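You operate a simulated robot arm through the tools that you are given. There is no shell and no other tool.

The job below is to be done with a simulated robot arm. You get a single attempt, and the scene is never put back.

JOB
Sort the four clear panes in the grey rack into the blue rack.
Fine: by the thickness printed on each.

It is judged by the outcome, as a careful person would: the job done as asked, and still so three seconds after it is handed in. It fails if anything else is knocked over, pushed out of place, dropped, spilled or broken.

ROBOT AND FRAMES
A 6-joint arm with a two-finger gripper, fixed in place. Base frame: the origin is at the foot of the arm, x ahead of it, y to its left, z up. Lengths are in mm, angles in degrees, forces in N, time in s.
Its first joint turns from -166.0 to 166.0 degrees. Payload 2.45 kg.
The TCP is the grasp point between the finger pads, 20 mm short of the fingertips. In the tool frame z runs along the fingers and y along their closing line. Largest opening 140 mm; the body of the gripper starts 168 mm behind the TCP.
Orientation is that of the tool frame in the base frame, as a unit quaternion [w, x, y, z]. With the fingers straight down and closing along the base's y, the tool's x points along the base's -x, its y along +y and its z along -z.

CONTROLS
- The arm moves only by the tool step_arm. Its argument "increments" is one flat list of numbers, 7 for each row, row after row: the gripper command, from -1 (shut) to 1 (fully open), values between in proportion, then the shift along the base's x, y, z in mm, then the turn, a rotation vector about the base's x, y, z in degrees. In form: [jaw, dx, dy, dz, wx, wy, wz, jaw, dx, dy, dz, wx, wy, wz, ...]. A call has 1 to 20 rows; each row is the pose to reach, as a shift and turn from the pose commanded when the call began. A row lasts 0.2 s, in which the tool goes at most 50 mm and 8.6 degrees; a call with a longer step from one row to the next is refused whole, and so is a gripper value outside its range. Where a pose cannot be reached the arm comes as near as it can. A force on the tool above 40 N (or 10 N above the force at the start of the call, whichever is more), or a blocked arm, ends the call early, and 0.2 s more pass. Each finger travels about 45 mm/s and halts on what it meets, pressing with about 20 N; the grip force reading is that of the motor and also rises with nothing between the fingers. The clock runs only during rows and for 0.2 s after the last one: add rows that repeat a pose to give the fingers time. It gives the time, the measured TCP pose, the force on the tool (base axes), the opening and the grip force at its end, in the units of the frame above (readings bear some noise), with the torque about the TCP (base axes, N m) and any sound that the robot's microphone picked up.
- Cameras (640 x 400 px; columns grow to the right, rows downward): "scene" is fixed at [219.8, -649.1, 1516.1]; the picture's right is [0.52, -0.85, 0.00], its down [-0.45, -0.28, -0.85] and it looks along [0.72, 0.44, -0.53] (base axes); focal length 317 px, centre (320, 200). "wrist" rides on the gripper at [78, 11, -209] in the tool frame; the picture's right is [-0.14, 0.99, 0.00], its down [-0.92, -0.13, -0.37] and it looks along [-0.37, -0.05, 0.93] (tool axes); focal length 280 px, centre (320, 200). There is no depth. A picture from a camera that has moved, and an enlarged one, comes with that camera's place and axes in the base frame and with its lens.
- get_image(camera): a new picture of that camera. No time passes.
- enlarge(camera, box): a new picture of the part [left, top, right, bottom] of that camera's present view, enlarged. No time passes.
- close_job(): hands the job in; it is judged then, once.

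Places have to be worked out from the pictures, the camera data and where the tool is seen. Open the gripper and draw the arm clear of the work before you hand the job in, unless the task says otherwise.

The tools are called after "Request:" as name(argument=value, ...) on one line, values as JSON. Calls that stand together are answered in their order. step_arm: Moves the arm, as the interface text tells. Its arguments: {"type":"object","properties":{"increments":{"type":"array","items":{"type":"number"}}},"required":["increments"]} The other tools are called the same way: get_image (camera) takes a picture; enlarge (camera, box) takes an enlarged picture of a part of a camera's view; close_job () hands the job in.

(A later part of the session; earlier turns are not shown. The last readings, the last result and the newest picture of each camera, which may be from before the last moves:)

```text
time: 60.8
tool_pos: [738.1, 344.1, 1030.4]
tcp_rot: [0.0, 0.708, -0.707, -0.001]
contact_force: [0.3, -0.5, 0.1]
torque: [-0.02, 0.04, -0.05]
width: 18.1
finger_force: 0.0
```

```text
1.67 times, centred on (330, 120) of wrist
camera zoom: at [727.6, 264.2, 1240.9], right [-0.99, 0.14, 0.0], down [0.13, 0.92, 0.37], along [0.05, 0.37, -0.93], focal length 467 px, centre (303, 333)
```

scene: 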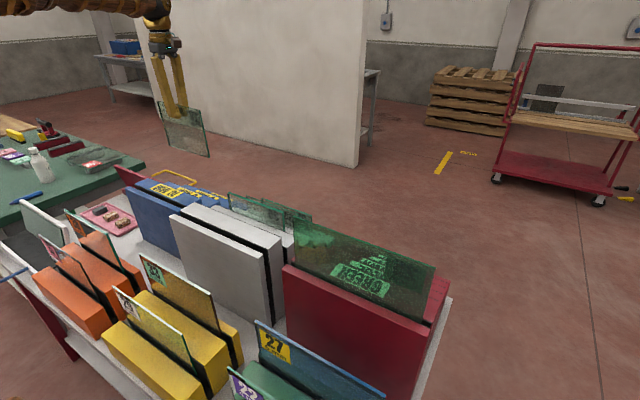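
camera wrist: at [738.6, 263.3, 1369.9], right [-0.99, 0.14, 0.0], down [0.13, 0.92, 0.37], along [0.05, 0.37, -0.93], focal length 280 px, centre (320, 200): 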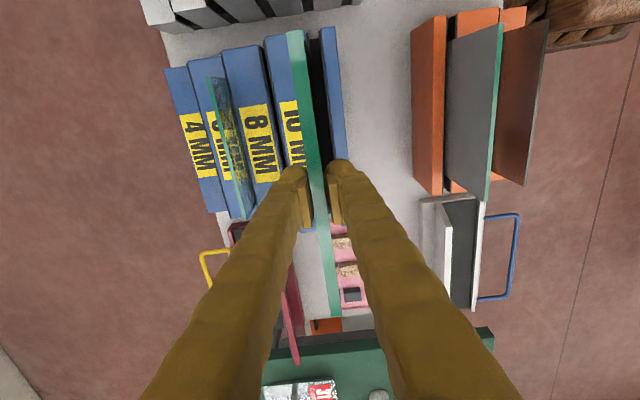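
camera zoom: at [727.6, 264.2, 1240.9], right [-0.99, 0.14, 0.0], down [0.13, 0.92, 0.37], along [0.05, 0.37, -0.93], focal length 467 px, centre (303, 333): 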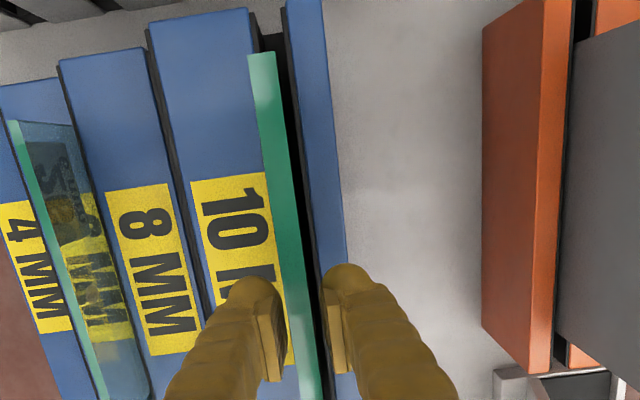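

Pane 39 stands in the 10 mm slot. I open more, rise, and go over to the third grey pane, 34.

Request:
step_arm(increments=[-0.55, 0, 0, 0, 0, 0, 0, -0.4, 0, 0, 0, 0, 0, 0, -0.4, 0, 0, 15, 0, 0, 0, -0.4, 0, 0, 40, 0, 0, 0, -0.4, 0, 0, 75, 0, 0, 0, -0.4, 0, 0, 115, 0, 0, 0, -0.4, 0, 0, 150, 0, 0, 0, -0.3, 18, -39, 150, 0, 0, 0, -0.143, 36, -78, 150, 0, 0, 0, -0.143, 54, -117, 150, 0, 0, 0, -0.143, 72, -156, 150, 0, 0, 0, -0.143, 90, -195, 150, 0, 0, 0, -0.143, 108, -234, 150, 0, 0, 0, -0.143, 126, -273, 150, 0, 0, 0, -0.143, 144, -312, 150, 0, 0, 0, -0.143, 160, -351, 150, 0, 0, 0, -0.143, 164, -389, 130, 0, 0, 0, -0.143, 164, -391, 95, 0, 0, 0, -0.143, 164, -391, 80, 0, 0, 0, -0.143, 164, -391, 80, 0, 0, 0])

Request:
get_image(camera="wrist")

Request:
enlarge(camera="wrist", box=[270, 30, 390, 120])

Request:
enlarge(camera="scene", box=[80, 130, 340, 280])

```text
time: 65.0
tool_pos: [902.9, -48.0, 1112.5]
tcp_rot: [0.0, 0.708, -0.706, 0.0]
contact_force: [-0.2, -0.4, 1.1]
torque: [0.0, 0.04, 0.03]
width: 60.0
finger_force: 0.0
```

```text
taken
camera wrist: at [891.4, -127.8, 1322.3], right [-0.99, 0.14, 0.0], down [0.13, 0.92, 0.37], along [0.05, 0.37, -0.93], focal length 280 px, centre (320, 200)
```

wrist: 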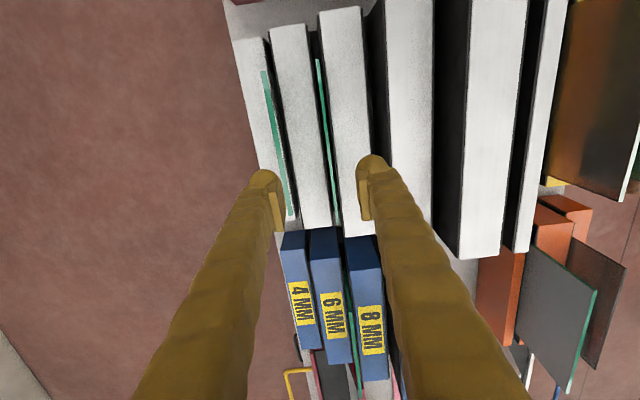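

```text
4.44 times, centred on (330, 75) of wrist
camera zoom: at [891.4, -127.8, 1322.3], right [-0.99, 0.14, 0.0], down [0.13, 0.92, 0.37], along [0.05, 0.37, -0.93], focal length 1246 px, centre (276, 756)
```

zoom: 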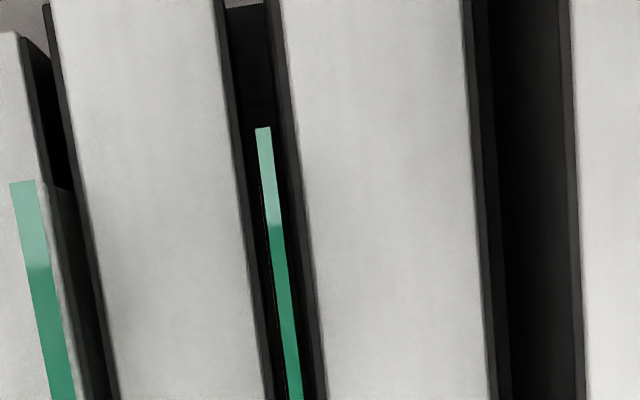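

```text
2.46 times, centred on (210, 205) of scene
camera zoom: at [219.8, -649.1, 1516.1], right [0.52, -0.85, 0.0], down [-0.45, -0.28, -0.85], along [0.72, 0.44, -0.53], focal length 781 px, centre (591, 188)
```

zoom: 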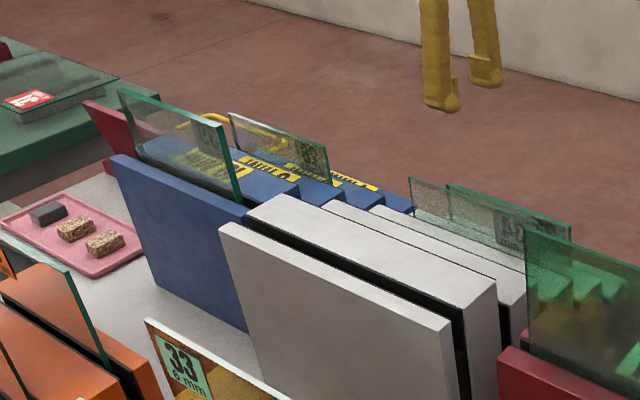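

Pane 34 measures about 4 mm thick (x≈890.3, top about 955) and pane 31 about 8 mm. I descend on pane 34 in two stages.

Request:
step_arm(increments=[-0.143, -6, 0, -25, 0, 0, 0, -0.143, -11.6, 0, -50, 0, 0, 0, -0.143, -11.6, 0, -75, 0, 0, 0, -0.143, -11.6, 0, -100, 0, 0, 0, -0.143, -11.6, 0, -122, 0, 0, 0, -0.143, -11.6, 0, -122, 0, 0, 0])

Request:
enlarge(camera="wrist", box=[240, 20, 400, 240])

Request:
enlarge(camera="wrist", box=[290, 60, 350, 110])

```text
time: 66.4
tool_pos: [891.1, -47.8, 989.0]
tcp_rot: [0.0, 0.708, -0.706, -0.001]
contact_force: [0.2, 0.6, 0.2]
torque: [-0.02, 0.0, 0.01]
width: 60.0
finger_force: 0.1
```

```text
1.82 times, centred on (320, 130) of wrist
camera zoom: at [880.1, -126.6, 1199.8], right [-0.99, 0.14, 0.0], down [0.13, 0.92, 0.37], along [0.05, 0.37, -0.93], focal length 510 px, centre (320, 327)
```

zoom: 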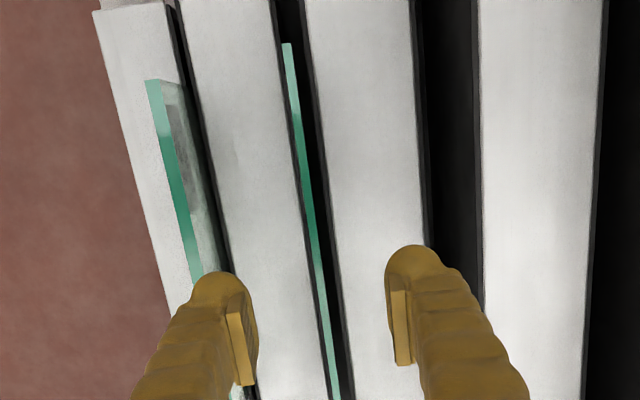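

```text
8.00 times, centred on (320, 85) of wrist
camera zoom: at [880.1, -126.6, 1199.8], right [-0.99, 0.14, 0.0], down [0.13, 0.92, 0.37], along [0.05, 0.37, -0.93], focal length 2243 px, centre (320, 1120)
```

zoom: 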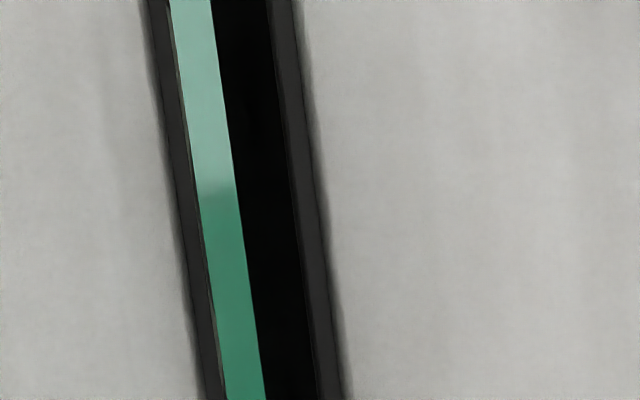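

The pane sits against its +x liner, about 0.7 mm off the TCP. I correct, descend to grip height and close gradually.

Request:
step_arm(increments=[-0.143, -0.7, -1, -15, 0, 0, 0, -0.143, -0.7, -1, -30, 0, 0, 0, -0.143, -0.7, -1, -45, 0, 0, 0, -0.143, -0.7, -1, -59, 0, 0, 0, -0.143, -0.7, -1, -59, 0, 0, 0, -0.4, -0.7, -1, -59, 0, 0, 0, -0.6, -0.7, -1, -59, 0, 0, 0, -0.75, -0.7, -1, -59, 0, 0, 0, -0.86, -0.7, -1, -59, 0, 0, 0])

Request:
enlarge(camera="wrist", box=[260, 120, 380, 240])

```text
time: 68.4
tool_pos: [890.0, -50.3, 930.7]
tcp_rot: [0.001, 0.708, -0.706, -0.001]
contact_force: [0.1, 0.2, -1.0]
torque: [0.01, -0.03, -0.02]
width: 9.6
finger_force: 0.1
```

```text
3.33 times, centred on (320, 180) of wrist
camera zoom: at [879.1, -129.8, 1141.1], right [-0.99, 0.14, 0.0], down [0.13, 0.92, 0.37], along [0.05, 0.37, -0.93], focal length 935 px, centre (320, 267)
```

zoom: 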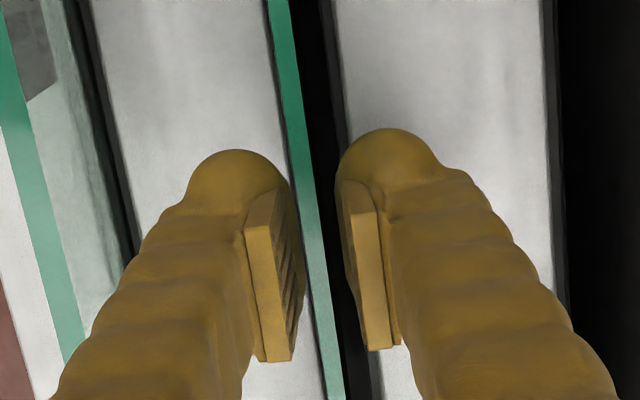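

The pane looks about 1 mm toward the +x finger. I shift +1 mm and close slowly to the full grip.

Request:
step_arm(increments=[-0.86, 1, 0, 0, 0, 0, 0, -0.89, 1, 0, 0, 0, 0, 0, -0.92, 1, 0, 0, 0, 0, 0, -0.95, 1, 0, 0, 0, 0, 0, -1, 1, 0, 0, 0, 0, 0, -1, 1, 0, 0, 0, 0, 0, -1, 1, 0, 0, 0, 0, 0])

Request:
enlarge(camera="wrist", box=[260, 120, 380, 240])

```text
time: 70.0
tool_pos: [890.6, -48.2, 930.1]
tcp_rot: [0.002, 0.707, -0.707, -0.001]
contact_force: [0.6, 0.4, 0.0]
torque: [0.03, -0.02, -0.05]
width: 6.1
finger_force: 20.5
```

```text
3.33 times, centred on (320, 180) of wrist
camera zoom: at [880.5, -129.0, 1140.7], right [-0.99, 0.14, 0.0], down [0.13, 0.92, 0.37], along [0.05, 0.37, -0.93], focal length 935 px, centre (320, 267)
```

zoom: 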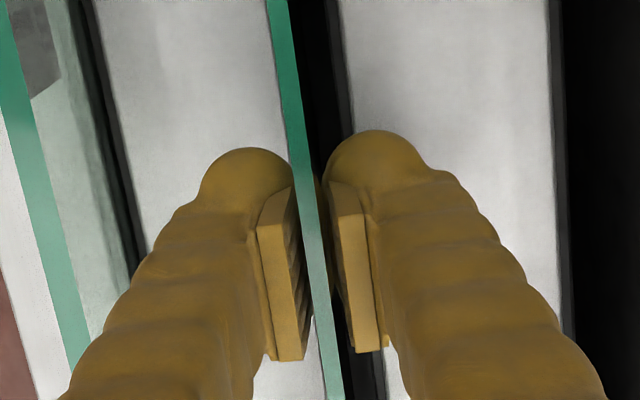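

The width reads 6.1 mm where this pane should be 4 mm, so it may be skewed between the pads. I check the whole pane before lifting.

Request:
get_image(camera="wrist")

Request:
enlarge(camera="wrist", box=[275, 10, 365, 90])

Request:
enlarge(camera="wrist", box=[300, 200, 370, 340])

Request:
enlarge(camera="scene", box=[230, 150, 320, 230])

```text
taken
camera wrist: at [880.5, -129.0, 1140.7], right [-0.99, 0.14, 0.0], down [0.13, 0.92, 0.37], along [0.05, 0.37, -0.93], focal length 280 px, centre (320, 200)
```

wrist: 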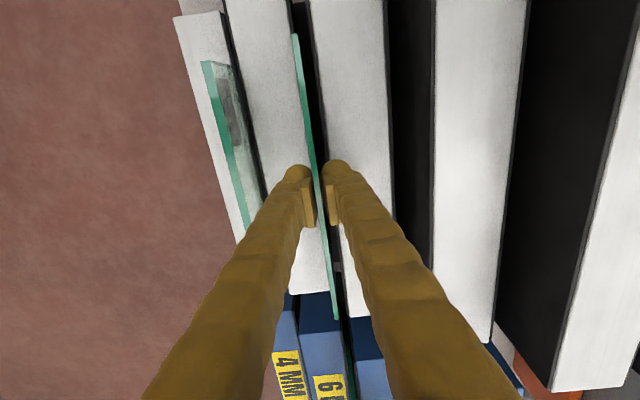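

```text
5.00 times, centred on (320, 50) of wrist
camera zoom: at [880.5, -129.0, 1140.7], right [-0.99, 0.14, 0.0], down [0.13, 0.92, 0.37], along [0.05, 0.37, -0.93], focal length 1402 px, centre (320, 950)
```

zoom: 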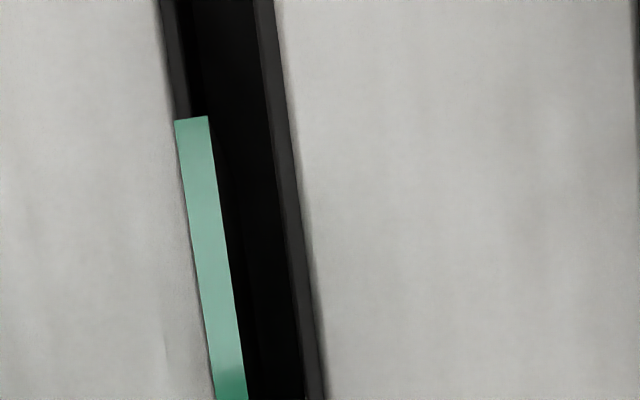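

```text
2.86 times, centred on (335, 270) of wrist
camera zoom: at [880.5, -129.0, 1140.7], right [-0.99, 0.14, 0.0], down [0.13, 0.92, 0.37], along [0.05, 0.37, -0.93], focal length 801 px, centre (277, 0)
```

zoom: 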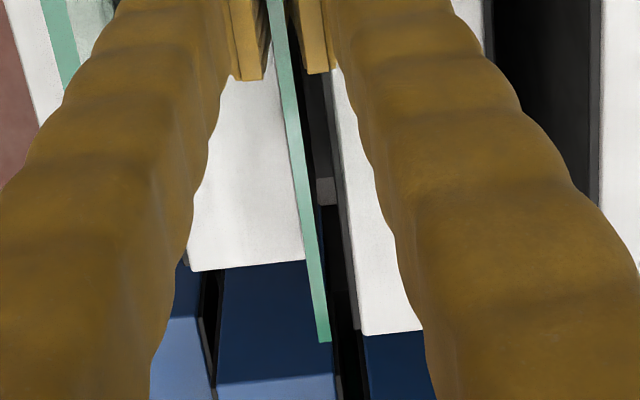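

```text
5.00 times, centred on (275, 190) of scene
camera zoom: at [219.8, -649.1, 1516.1], right [0.52, -0.85, 0.0], down [-0.45, -0.28, -0.85], along [0.72, 0.44, -0.53], focal length 1587 px, centre (545, 250)
```

zoom: 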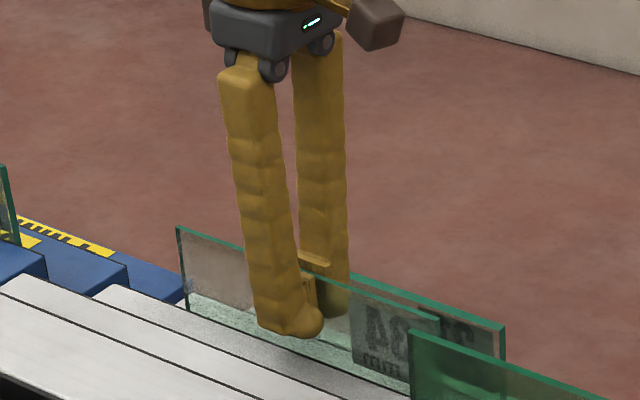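

Seen along its length the pane is straight and parallel, so it is probably leaning slightly in its wide slot. I lift 6 mm gently and see whether the pads settle flat on it.

Request:
step_arm(increments=[-1, 0, 0, 2, 0, 0, 0, -1, 0, 0, 4, 0, 0, 0, -1, 0, 0, 6, 0, 0, 0, -1, 0, 0, 6, 0, 0, 0])

Request:
enlarge(camera="wrist", box=[260, 120, 380, 240])

```text
time: 71.0
tool_pos: [891.4, -48.9, 937.1]
tcp_rot: [0.002, 0.708, -0.707, -0.001]
contact_force: [-0.2, 0.2, -3.9]
torque: [-0.03, 0.01, 0.02]
width: 6.1
finger_force: 20.0
```

```text
3.33 times, centred on (320, 180) of wrist
camera zoom: at [880.6, -128.3, 1148.1], right [-0.99, 0.14, 0.0], down [0.13, 0.92, 0.37], along [0.05, 0.37, -0.93], focal length 935 px, centre (320, 267)
```

zoom: 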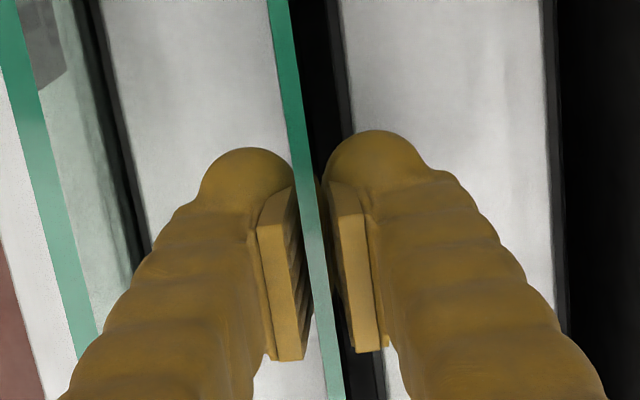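

It lifts freely (3.9 N, right for 4 mm glass) and holds. I lift it fully clear and check it from outside for any tilt.

Request:
step_arm(increments=[-1, 0, 0, 15, 0, 0, 0, -1, 0, 0, 30, 0, 0, 0, -1, 0, 0, 50, 0, 0, 0, -1, 0, 0, 70, 0, 0, 0, -1, 0, 0, 90, 0, 0, 0, -1, 0, 0, 110, 0, 0, 0, -1, 0, 0, 130, 0, 0, 0, -1, 0, 0, 150, 0, 0, 0, -1, 0, 0, 150, 0, 0, 0])

Request:
get_image(camera="wrist")

Request:
enlarge(camera="scene", box=[200, 120, 330, 220])

Request:
enlarge(camera="wrist", box=[260, 120, 380, 240])

```text
time: 73.0
tool_pos: [889.4, -45.9, 1084.8]
tcp_rot: [0.001, 0.708, -0.706, -0.001]
contact_force: [0.2, -0.2, -2.5]
torque: [0.0, -0.02, 0.0]
width: 6.0
finger_force: 20.1
```

```text
taken
camera wrist: at [879.6, -126.1, 1296.3], right [-0.99, 0.14, 0.0], down [0.13, 0.92, 0.37], along [0.05, 0.37, -0.93], focal length 280 px, centre (320, 200)
```

wrist: 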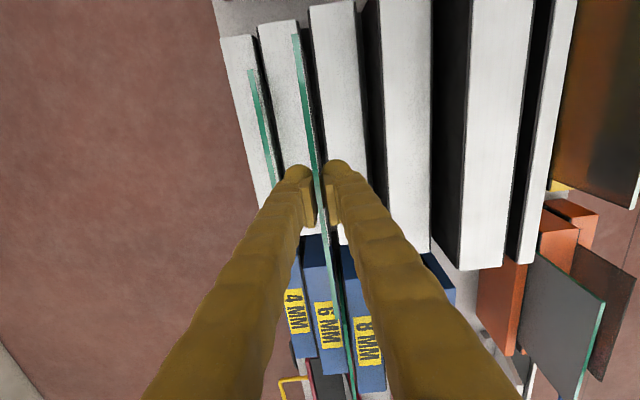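

```text
4.00 times, centred on (265, 170) of scene
camera zoom: at [219.8, -649.1, 1516.1], right [0.52, -0.85, 0.0], down [-0.45, -0.28, -0.85], along [0.72, 0.44, -0.53], focal length 1269 px, centre (540, 320)
```

zoom: 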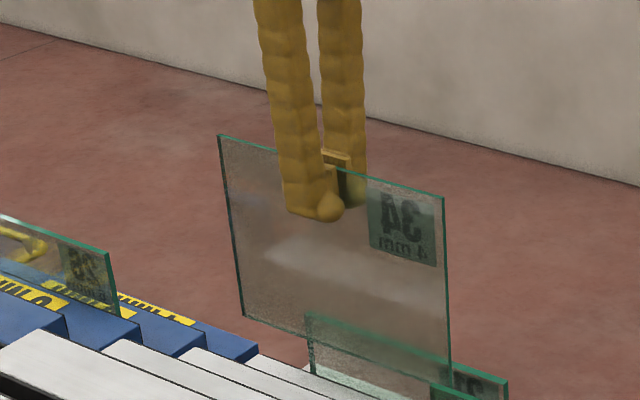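

```text
3.33 times, centred on (320, 180) of wrist
camera zoom: at [879.6, -126.1, 1296.3], right [-0.99, 0.14, 0.0], down [0.13, 0.92, 0.37], along [0.05, 0.37, -0.93], focal length 935 px, centre (320, 267)
```

zoom: 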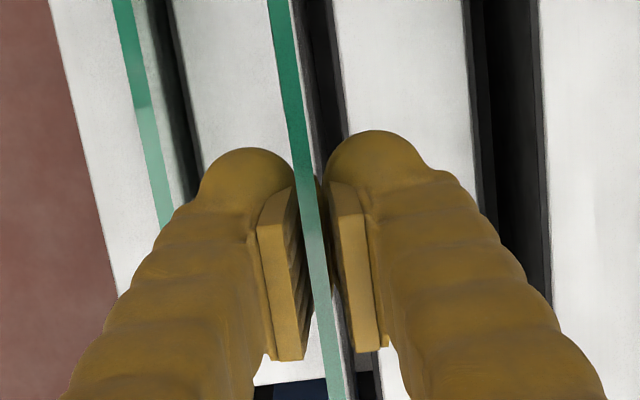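

The label reads 34 / 4 mm. The width still says 6.0, so I check the pane's lower edge for tilt.

Request:
enlarge(camera="wrist", box=[300, 200, 380, 400])

Request:
enlarge(camera="wrist", box=[270, 10, 350, 90])

Request:
enlarge(camera="scene", box=[245, 140, 325, 230])

```text
2.00 times, centred on (340, 300) of wrist
camera zoom: at [879.6, -126.1, 1296.3], right [-0.99, 0.14, 0.0], down [0.13, 0.92, 0.37], along [0.05, 0.37, -0.93], focal length 561 px, centre (280, 0)
```

zoom: 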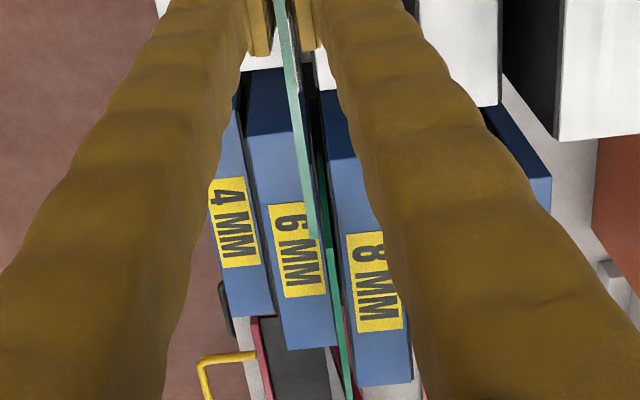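

```text
5.00 times, centred on (310, 50) of wrist
camera zoom: at [879.6, -126.1, 1296.3], right [-0.99, 0.14, 0.0], down [0.13, 0.92, 0.37], along [0.05, 0.37, -0.93], focal length 1402 px, centre (370, 950)
```

zoom: 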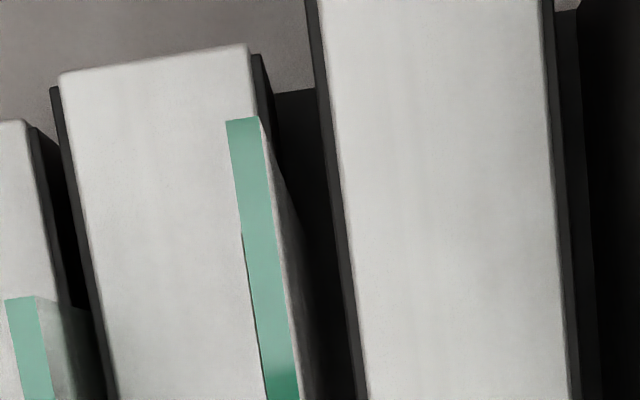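

```text
4.44 times, centred on (285, 185) of scene
camera zoom: at [219.8, -649.1, 1516.1], right [0.52, -0.85, 0.0], down [-0.45, -0.28, -0.85], along [0.72, 0.44, -0.53], focal length 1410 px, centre (476, 267)
```

zoom: 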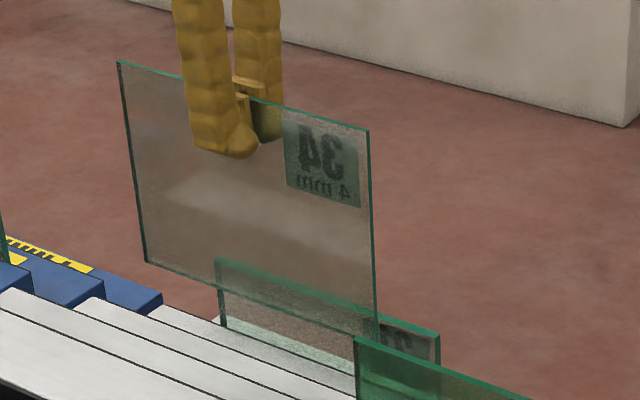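

Request:
enlarge(camera="wrist", box=[305, 30, 345, 60])

Request:
enlarge(camera="wrist", box=[305, 60, 345, 90])

Request:
enlarge(camera="wrist", box=[285, 30, 325, 60])

```text
13.33 times, centred on (325, 45) of wrist
camera zoom: at [879.6, -126.1, 1296.3], right [-0.99, 0.14, 0.0], down [0.13, 0.92, 0.37], along [0.05, 0.37, -0.93], focal length 3738 px, centre (253, 2267)
```

zoom: 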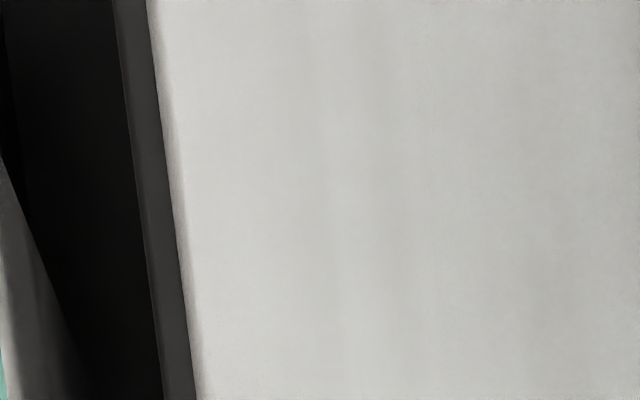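

```text
13.33 times, centred on (325, 75) of wrist
camera zoom: at [879.6, -126.1, 1296.3], right [-0.99, 0.14, 0.0], down [0.13, 0.92, 0.37], along [0.05, 0.37, -0.93], focal length 3738 px, centre (253, 1867)
```

zoom: 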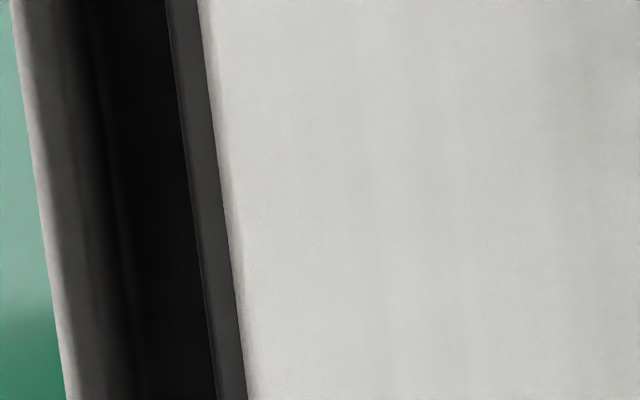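

```text
13.33 times, centred on (305, 45) of wrist
camera zoom: at [879.6, -126.1, 1296.3], right [-0.99, 0.14, 0.0], down [0.13, 0.92, 0.37], along [0.05, 0.37, -0.93], focal length 3738 px, centre (520, 2267)
```

zoom: 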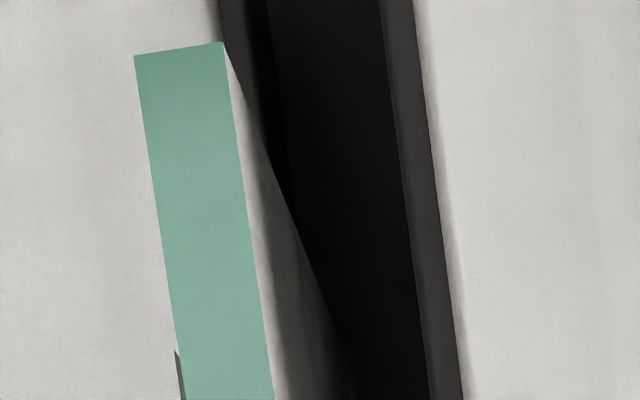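

The pane is nearly upright in the pads (about 0.5° off) and firmly held, so I carry on. I raise it a bit, swing out in +x before passing the placed pane 26, and go to above the blue 4 mm slot.

Request:
step_arm(increments=[-1, 0, 0, 35, 0, 0, 0, -1, 20, 30, 35, 0, 0, 0, -1, 40, 60, 35, 0, 0, 0, -1, 60, 90, 35, 0, 0, 0, -1, 78, 120, 35, 0, 0, 0, -1, 78, 160, 35, 0, 0, 0, -1, 78, 200, 35, 0, 0, 0, -1, 78, 240, 35, 0, 0, 0, -1, 78, 280, 35, 0, 0, 0, -1, 78, 320, 35, 0, 0, 0, -1, 78, 355, 35, 0, 0, 0, -1, 78, 386, 35, 0, 0, 0, -1, 78, 386, 35, 0, 0, 0, -1, 78, 386, 35, 0, 0, 0])

Request:
get_image(camera="wrist")

Request:
enlarge(camera="wrist", box=[290, 65, 350, 110])

Request:
enlarge(camera="wrist", box=[275, 10, 365, 90])

Request:
get_image(camera="scene")

```text
time: 76.0
tool_pos: [971.3, 336.6, 1124.1]
tcp_rot: [0.002, 0.708, -0.706, -0.001]
contact_force: [-0.3, -0.7, -2.9]
torque: [0.0, -0.03, -0.02]
width: 6.0
finger_force: 19.1
```

```text
taken
camera wrist: at [960.0, 258.1, 1332.3], right [-0.99, 0.14, 0.0], down [0.13, 0.92, 0.37], along [0.05, 0.37, -0.93], focal length 280 px, centre (320, 200)
```

wrist: 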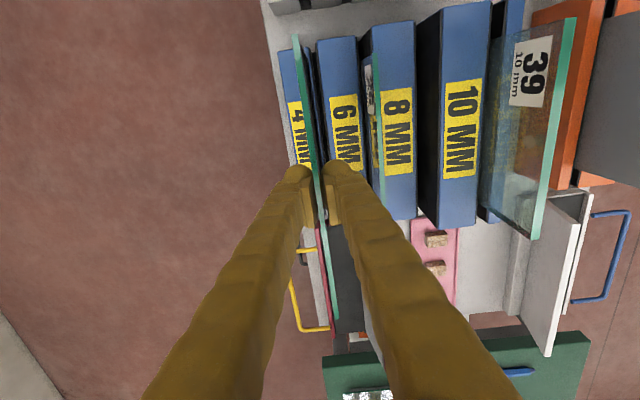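

```text
8.89 times, centred on (320, 88) of wrist
camera zoom: at [960.0, 258.1, 1332.3], right [-0.99, 0.14, 0.0], down [0.13, 0.92, 0.37], along [0.05, 0.37, -0.93], focal length 2492 px, centre (320, 1200)
```

zoom: 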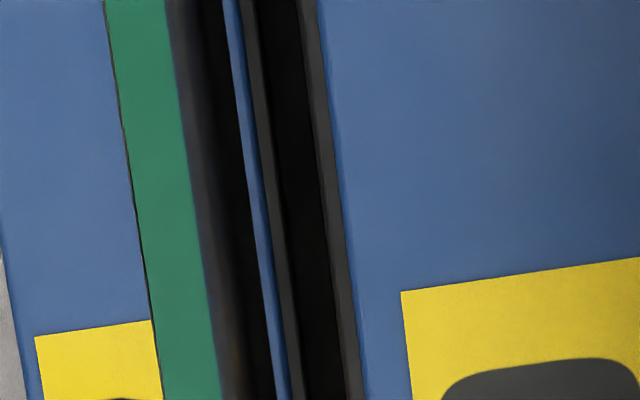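

```text
5.00 times, centred on (320, 50) of wrist
camera zoom: at [960.0, 258.1, 1332.3], right [-0.99, 0.14, 0.0], down [0.13, 0.92, 0.37], along [0.05, 0.37, -0.93], focal length 1402 px, centre (320, 950)
```

zoom: 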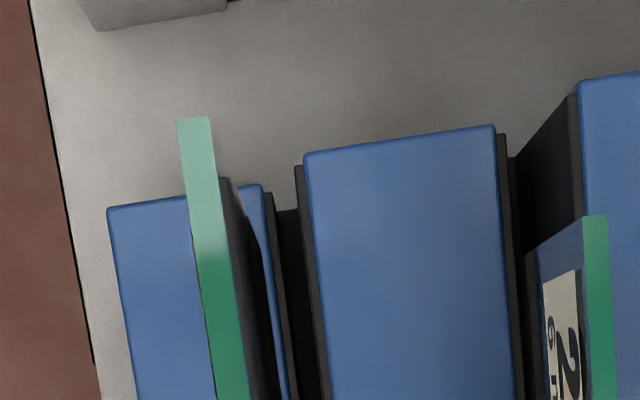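

```text
taken
```

scene: 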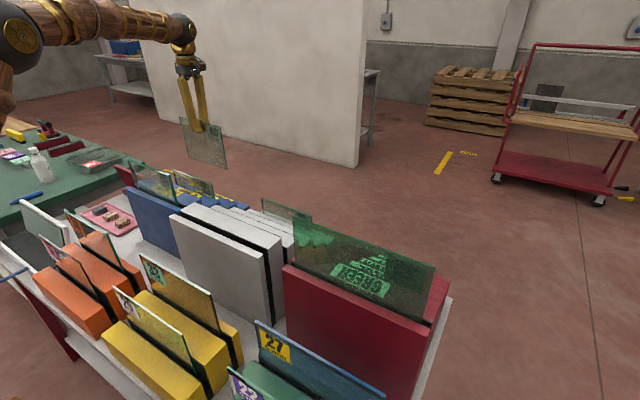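

Slot 4 opens from about x=959.8 to 968.1, so its lean-corrected centre is about 962.8. I zoom in on the pane's vertical edge to find where its bottom lies relative to its top.

Request:
enlarge(camera="wrist", box=[285, 25, 325, 55])

Request:
enlarge(camera="wrist", box=[290, 50, 330, 80])

```text
13.33 times, centred on (305, 40) of wrist
camera zoom: at [960.0, 258.1, 1332.3], right [-0.99, 0.14, 0.0], down [0.13, 0.92, 0.37], along [0.05, 0.37, -0.93], focal length 3738 px, centre (520, 2333)
```

zoom: 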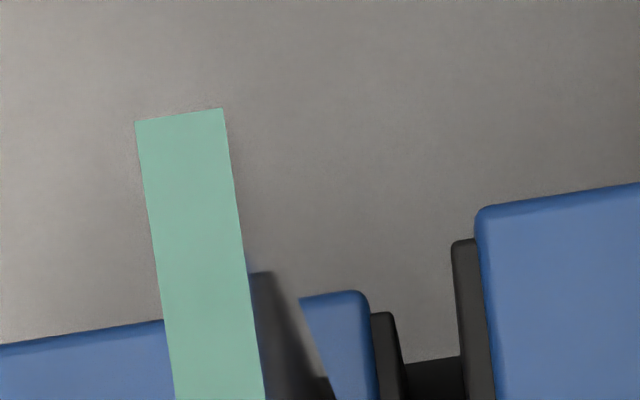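

```text
13.33 times, centred on (310, 65) of wrist
camera zoom: at [960.0, 258.1, 1332.3], right [-0.99, 0.14, 0.0], down [0.13, 0.92, 0.37], along [0.05, 0.37, -0.93], focal length 3738 px, centre (453, 2000)
```

zoom: 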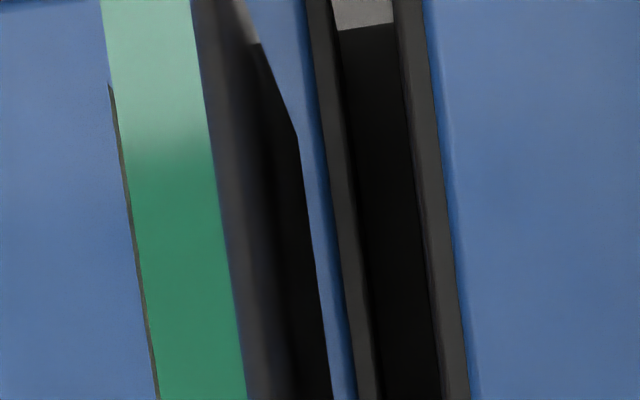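

The pane's bottom is at about x=970.4 and the slot centre at about 962.8. I shift -7.6 mm and lower to about 15 mm above the wall tops.

Request:
step_arm(increments=[-1, -7.6, 2, -20, 0, 0, 0, -1, -7.6, 2, -45, 0, 0, 0, -1, -7.6, 2, -70, 0, 0, 0, -1, -7.6, 2, -95, 0, 0, 0, -1, -7.6, 2, -115, 0, 0, 0, -1, -7.6, 2, -125, 0, 0, 0, -1, -7.6, 2, -125, 0, 0, 0, -1, -7.6, 2, -125, 0, 0, 0])

Request:
get_image(camera="wrist")

Request:
enlarge(camera="wrist", box=[285, 10, 345, 60])

Request:
enlarge(camera="wrist", box=[285, 60, 345, 110])

```text
time: 77.8
tool_pos: [963.6, 338.5, 997.5]
tcp_rot: [0.001, 0.708, -0.707, -0.001]
contact_force: [0.0, 0.4, -3.6]
torque: [-0.01, 0.03, 0.01]
width: 5.9
finger_force: 20.3
```

```text
taken
camera wrist: at [951.3, 259.8, 1206.6], right [-0.99, 0.14, 0.0], down [0.13, 0.92, 0.37], along [0.05, 0.37, -0.93], focal length 280 px, centre (320, 200)
```

wrist: 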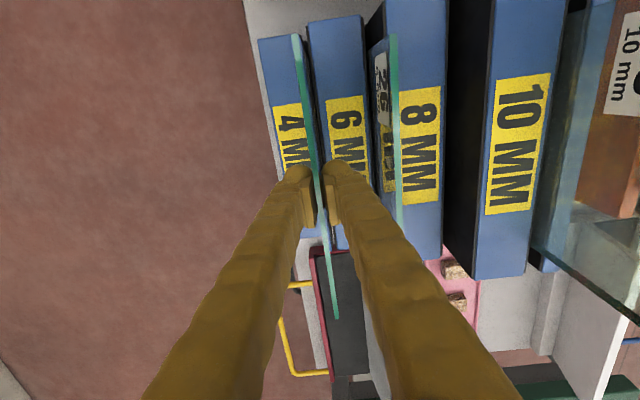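

```text
8.00 times, centred on (315, 35) of wrist
camera zoom: at [951.3, 259.8, 1206.6], right [-0.99, 0.14, 0.0], down [0.13, 0.92, 0.37], along [0.05, 0.37, -0.93], focal length 2243 px, centre (360, 1520)
```

zoom: 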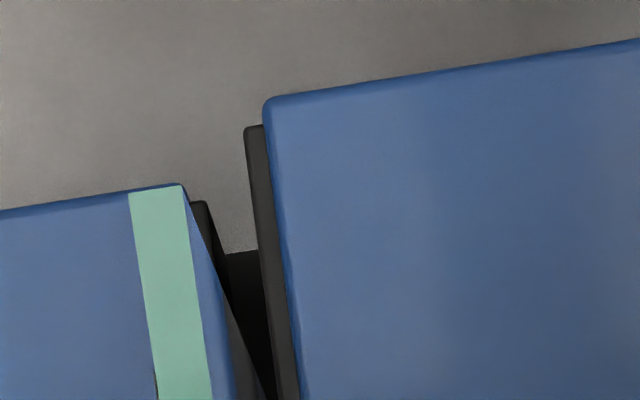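

```text
8.00 times, centred on (315, 85) of wrist
camera zoom: at [951.3, 259.8, 1206.6], right [-0.99, 0.14, 0.0], down [0.13, 0.92, 0.37], along [0.05, 0.37, -0.93], focal length 2243 px, centre (360, 1120)
```

zoom: 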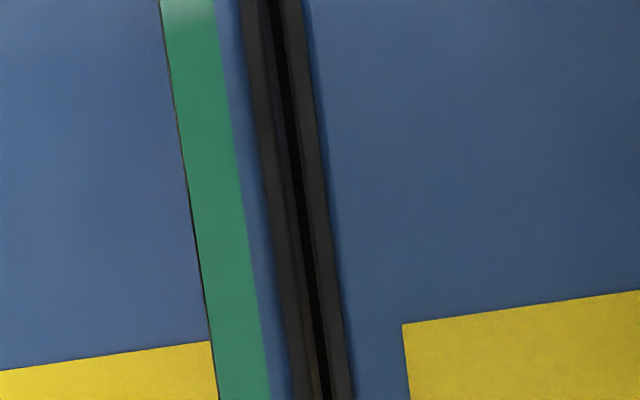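

Holding just above slot 4. I zoom in where the pane's bottom corner meets the view of the slot to fine-tune x.

Request:
enlarge(camera="wrist", box=[300, 42, 340, 72])

Request:
enlarge(camera="wrist", box=[295, 22, 335, 52])

```text
13.33 times, centred on (320, 57) of wrist
camera zoom: at [951.3, 259.8, 1206.6], right [-0.99, 0.14, 0.0], down [0.13, 0.92, 0.37], along [0.05, 0.37, -0.93], focal length 3738 px, centre (320, 2107)
```

zoom: 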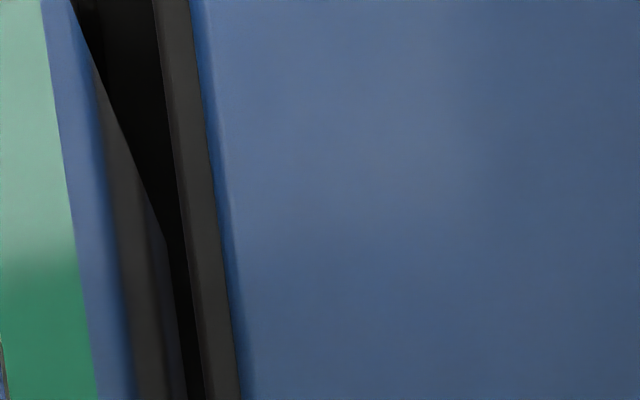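

```text
13.33 times, centred on (315, 37) of wrist
camera zoom: at [951.3, 259.8, 1206.6], right [-0.99, 0.14, 0.0], down [0.13, 0.92, 0.37], along [0.05, 0.37, -0.93], focal length 3738 px, centre (387, 2373)
```

zoom: 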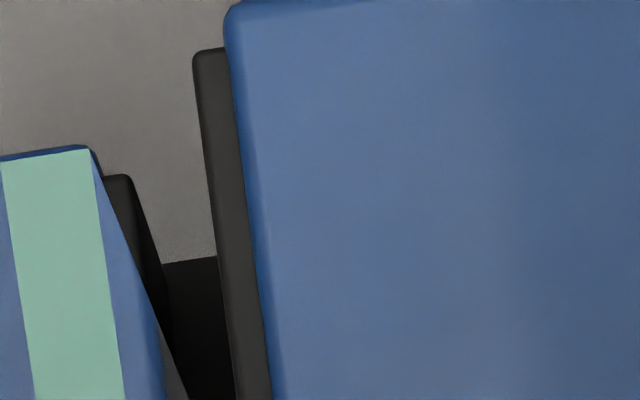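

The pane's -x face is about 1.3 mm from the near liner and about 3 mm from the far one. I nudge +0.8 mm to centre it and lower in small steps.

Request:
step_arm(increments=[-1, 0.8, 0, 0, 0, 0, 0, -1, 0.8, 0, -4, 0, 0, 0, -1, 0.8, 0, -8, 0, 0, 0, -1, 0.8, 0, -12, 0, 0, 0, -1, 0.8, 0, -16, 0, 0, 0, -1, 0.8, 0, -20, 0, 0, 0, -1, 0.8, 0, -24, 0, 0, 0])

Request:
enlarge(camera="wrist", box=[285, 0, 345, 50])

Request:
enlarge(camera="wrist", box=[300, 42, 340, 72])

```text
time: 79.4
tool_pos: [963.8, 337.4, 972.3]
tcp_rot: [0.0, 0.708, -0.706, 0.0]
contact_force: [-0.7, 0.0, -3.4]
torque: [-0.02, 0.02, -0.01]
width: 6.0
finger_force: 20.5
```

```text
8.00 times, centred on (315, 25) of wrist
camera zoom: at [951.6, 259.0, 1183.0], right [-0.99, 0.14, 0.0], down [0.13, 0.92, 0.37], along [0.05, 0.37, -0.93], focal length 2243 px, centre (360, 1600)
```

zoom: 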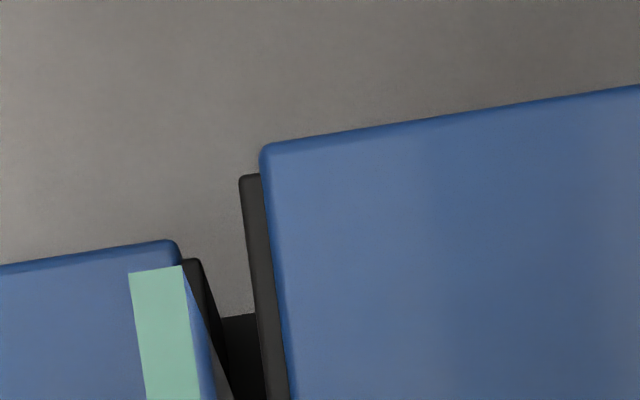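

```text
13.33 times, centred on (320, 57) of wrist
camera zoom: at [951.6, 259.0, 1183.0], right [-0.99, 0.14, 0.0], down [0.13, 0.92, 0.37], along [0.05, 0.37, -0.93], focal length 3738 px, centre (320, 2107)
```

zoom: 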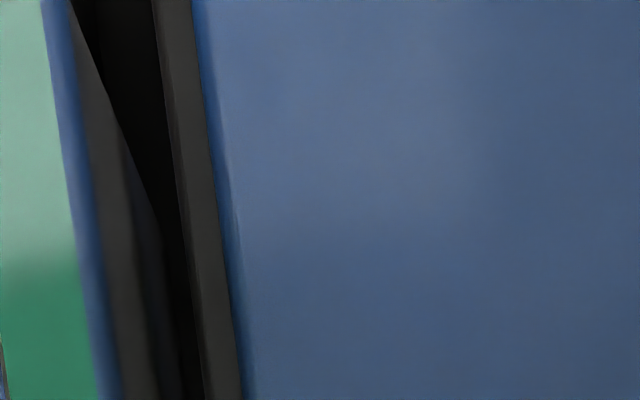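

The bottom edge is inside the upper wall with even clearance and no contact. I lower another 34 mm, to just above the lower wall's top.

Request:
step_arm(increments=[-1, 0, 0, -6, 0, 0, 0, -1, 0, 0, -12, 0, 0, 0, -1, 0, 0, -18, 0, 0, 0, -1, 0, 0, -24, 0, 0, 0, -1, 0, 0, -30, 0, 0, 0, -1, 0, 0, -34, 0, 0, 0, -1, 0, 0, -34, 0, 0, 0])

Request:
enlarge(camera="wrist", box=[285, 10, 345, 60])

Request:
enlarge(camera="wrist", box=[300, 42, 340, 72])

```text
time: 81.0
tool_pos: [961.9, 339.9, 938.0]
tcp_rot: [0.001, 0.707, -0.707, -0.001]
contact_force: [0.9, -0.3, -4.4]
torque: [0.03, 0.03, -0.01]
width: 5.9
finger_force: 19.9
```

```text
8.00 times, centred on (315, 35) of wrist
camera zoom: at [951.6, 260.6, 1148.6], right [-0.99, 0.14, 0.0], down [0.13, 0.92, 0.37], along [0.05, 0.37, -0.93], focal length 2243 px, centre (360, 1520)
```

zoom: 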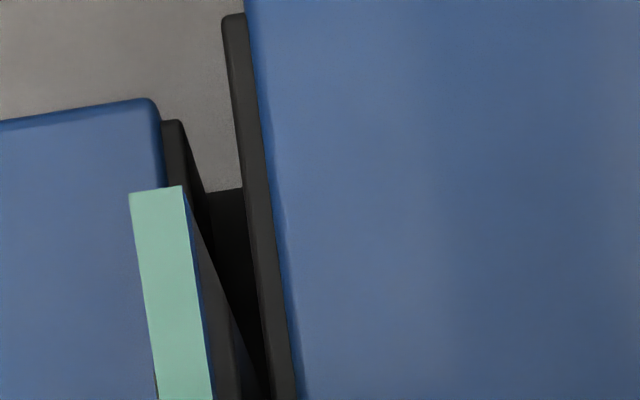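

```text
13.33 times, centred on (320, 57) of wrist
camera zoom: at [951.6, 260.6, 1148.6], right [-0.99, 0.14, 0.0], down [0.13, 0.92, 0.37], along [0.05, 0.37, -0.93], focal length 3738 px, centre (320, 2107)
```

zoom: 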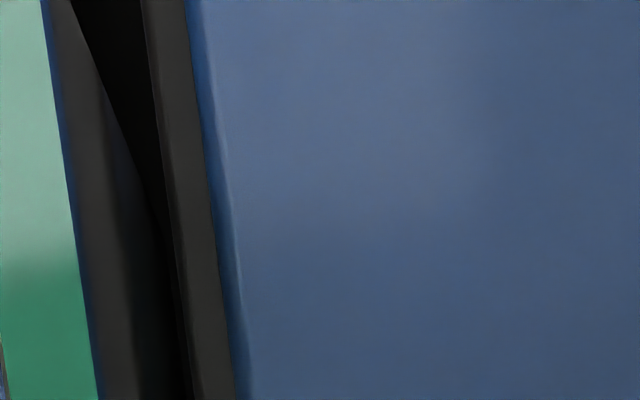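

Alignment is still good (about 2 mm to the far liner). I continue past the lower wall top in gentle steps.

Request:
step_arm(increments=[-1, 0, 0, -4, 0, 0, 0, -1, 0, 0, -8, 0, 0, 0, -1, 0, 0, -12, 0, 0, 0, -1, 0, 0, -16, 0, 0, 0, -1, 0, 0, -20, 0, 0, 0, -1, 0, 0, -24, 0, 0, 0])

```text
time: 82.4
tool_pos: [961.8, 339.3, 914.0]
tcp_rot: [0.001, 0.708, -0.706, -0.001]
contact_force: [-0.1, 0.3, -4.4]
torque: [-0.01, 0.02, 0.03]
width: 5.7
finger_force: 20.2
```

It has passed the lower wall top freely. I keep going toward the floor, which I expect near TCP z 870.

Request:
step_arm(increments=[-1, 0, 0, -5, 0, 0, 0, -1, 0, 0, -10, 0, 0, 0, -1, 0, 0, -15, 0, 0, 0, -1, 0, 0, -20, 0, 0, 0, -1, 0, 0, -25, 0, 0, 0, -1, 0, 0, -30, 0, 0, 0])

Request:
enlarge(camera="wrist", box=[240, 0, 400, 240])

Request:
enlarge(camera="scene", box=[120, 130, 280, 230])

```text
time: 83.8
tool_pos: [962.1, 339.0, 884.5]
tcp_rot: [0.001, 0.707, -0.707, 0.0]
contact_force: [0.4, -0.5, -2.8]
torque: [0.05, 0.0, 0.0]
width: 5.8
finger_force: 19.8
```

```text
1.67 times, centred on (320, 120) of wrist
camera zoom: at [951.6, 260.1, 1095.3], right [-0.99, 0.14, 0.0], down [0.13, 0.92, 0.37], along [0.05, 0.37, -0.93], focal length 467 px, centre (320, 333)
```

zoom: 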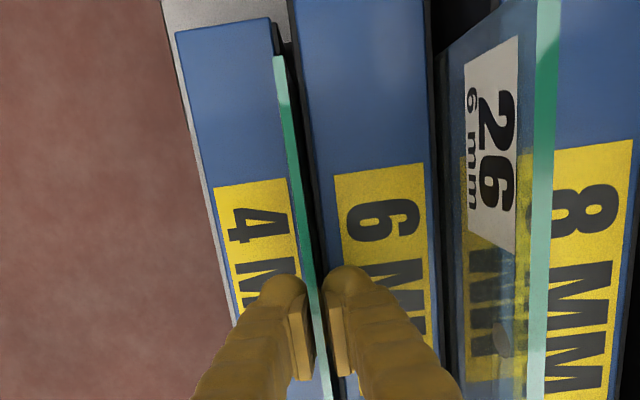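

```text
4.00 times, centred on (200, 180) of scene
camera zoom: at [219.8, -649.1, 1516.1], right [0.52, -0.85, 0.0], down [-0.45, -0.28, -0.85], along [0.72, 0.44, -0.53], focal length 1269 px, centre (800, 280)
```

zoom: 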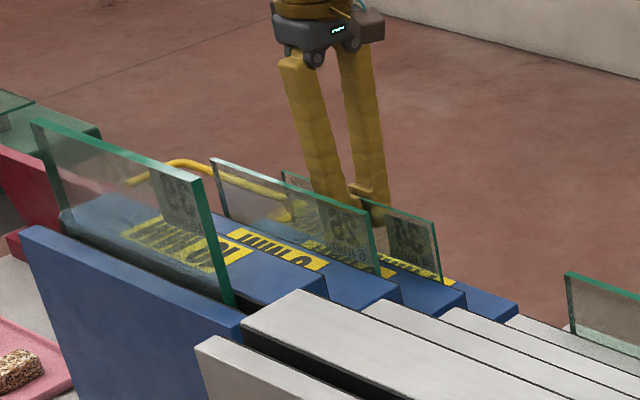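

No contact yet. Fine steps now.

Request:
step_arm(increments=[-1, 0, 0, -2, 0, 0, 0, -1, 0, 0, -4, 0, 0, 0, -1, 0, 0, -6, 0, 0, 0])

```text
time: 84.6
tool_pos: [962.8, 339.9, 880.1]
tcp_rot: [0.001, 0.708, -0.706, -0.001]
contact_force: [0.2, 0.5, 12.6]
torque: [-0.19, 0.01, -0.01]
width: 6.1
finger_force: 19.5
```

The force rose to +12.6 N at TCP z≈880, a bottom height of about 740, which matches the slot floor. I ease off slightly and release.

Request:
step_arm(increments=[-1, 0, 0, 0.5, 0, 0, 0, -0.93, 0, 0, 0.5, 0, 0, 0, -0.86, 0, 0, 0.5, 0, 0, 0, -0.78, 0, 0, 0.5, 0, 0, 0, -0.78, 0, 0, 0.5, 0, 0, 0])

Request:
enlarge(camera="wrist", box=[240, 0, 400, 240])

Request:
enlarge(camera="scene", box=[120, 130, 280, 230])

```text
time: 85.8
tool_pos: [961.3, 338.1, 879.9]
tcp_rot: [0.002, 0.708, -0.706, -0.002]
contact_force: [0.7, 0.5, 0.1]
torque: [0.02, -0.02, 0.01]
width: 15.4
finger_force: 0.1
```

```text
1.67 times, centred on (320, 120) of wrist
camera zoom: at [951.0, 259.4, 1089.8], right [-0.99, 0.14, 0.0], down [0.13, 0.92, 0.37], along [0.05, 0.37, -0.93], focal length 467 px, centre (320, 333)
```

zoom: 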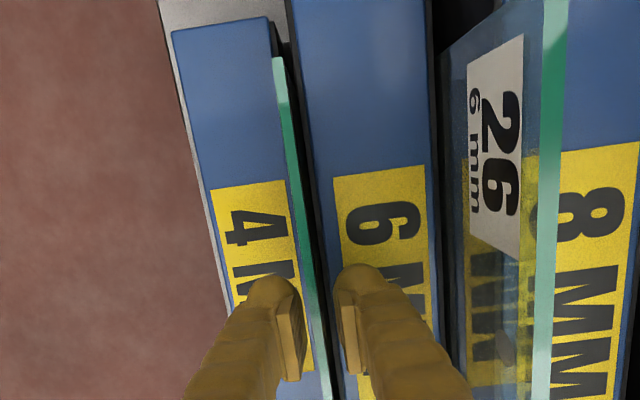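

```text
4.00 times, centred on (200, 180) of scene
camera zoom: at [219.8, -649.1, 1516.1], right [0.52, -0.85, 0.0], down [-0.45, -0.28, -0.85], along [0.72, 0.44, -0.53], focal length 1269 px, centre (800, 280)
```

zoom: 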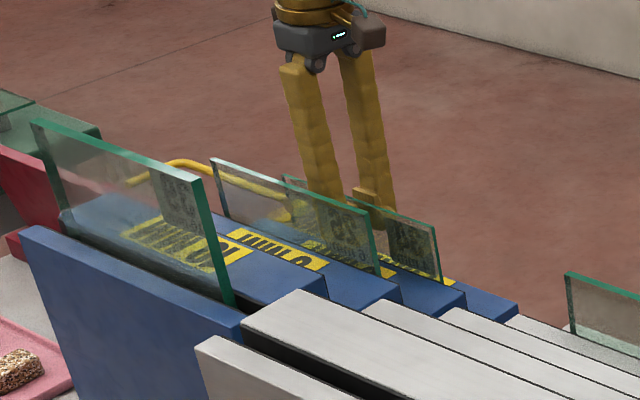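

Pane 34 stands in the 4 mm slot. I open further, rise straight up, and go over to the last grey pane, 31.

Request:
step_arm(increments=[-0.6, 0, 0, 0, 0, 0, 0, -0.5, 0, 0, 0, 0, 0, 0, -0.5, 0, 0, 15, 0, 0, 0, -0.5, 0, 0, 40, 0, 0, 0, -0.5, 0, 0, 75, 0, 0, 0, -0.5, 0, 0, 115, 0, 0, 0, -0.5, 0, 0, 155, 0, 0, 0, -0.4, 0, 0, 190, 0, 0, 0, -0.3, 3, -40, 190, 0, 0, 0, -0.2, 6, -80, 190, 0, 0, 0, -0.143, 9, -120, 190, 0, 0, 0, -0.143, 12, -160, 190, 0, 0, 0, -0.143, 13, -200, 190, 0, 0, 0, -0.143, 13, -240, 190, 0, 0, 0, -0.143, 13, -280, 190, 0, 0, 0, -0.143, 13, -320, 190, 0, 0, 0, -0.143, 13, -360, 190, 0, 0, 0, -0.143, 13, -387, 190, 0, 0, 0, -0.143, 13, -387, 190, 0, 0, 0])

Request:
get_image(camera="wrist")

Request:
enlarge(camera="wrist", box=[270, 30, 390, 120])

Request:
enlarge(camera="scene", box=[80, 130, 340, 280])

```text
time: 89.8
tool_pos: [972.4, -47.6, 1068.2]
tcp_rot: [0.001, 0.707, -0.707, -0.001]
contact_force: [0.3, 0.1, 0.1]
torque: [-0.03, 0.0, 0.02]
width: 60.0
finger_force: 0.0
```

```text
taken
camera wrist: at [962.4, -126.2, 1278.3], right [-0.99, 0.14, 0.0], down [0.13, 0.92, 0.37], along [0.05, 0.37, -0.93], focal length 280 px, centre (320, 200)
```

wrist: 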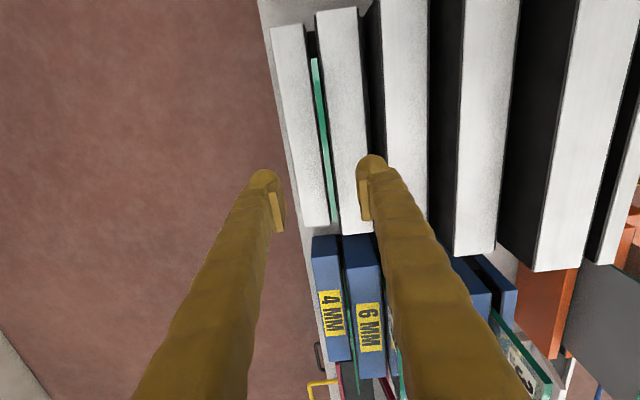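

```text
4.44 times, centred on (330, 75) of wrist
camera zoom: at [962.4, -126.2, 1278.3], right [-0.99, 0.14, 0.0], down [0.13, 0.92, 0.37], along [0.05, 0.37, -0.93], focal length 1246 px, centre (276, 756)
```

zoom: 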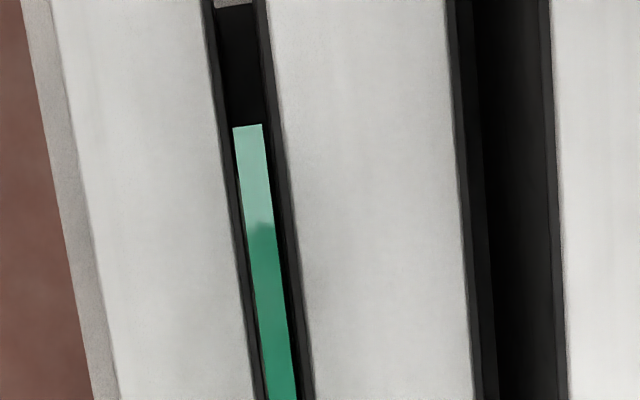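

```text
2.46 times, centred on (210, 205) of scene
camera zoom: at [219.8, -649.1, 1516.1], right [0.52, -0.85, 0.0], down [-0.45, -0.28, -0.85], along [0.72, 0.44, -0.53], focal length 781 px, centre (591, 188)
```

zoom: 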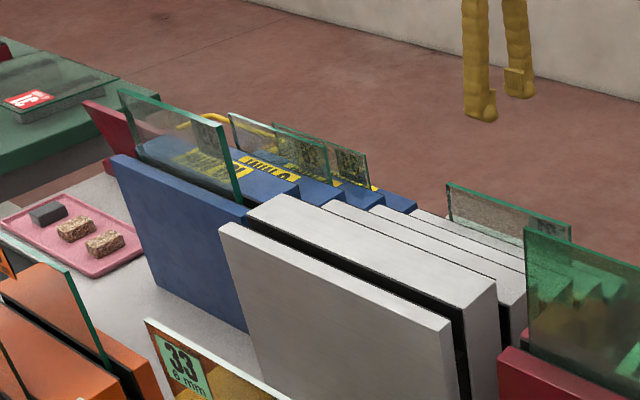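

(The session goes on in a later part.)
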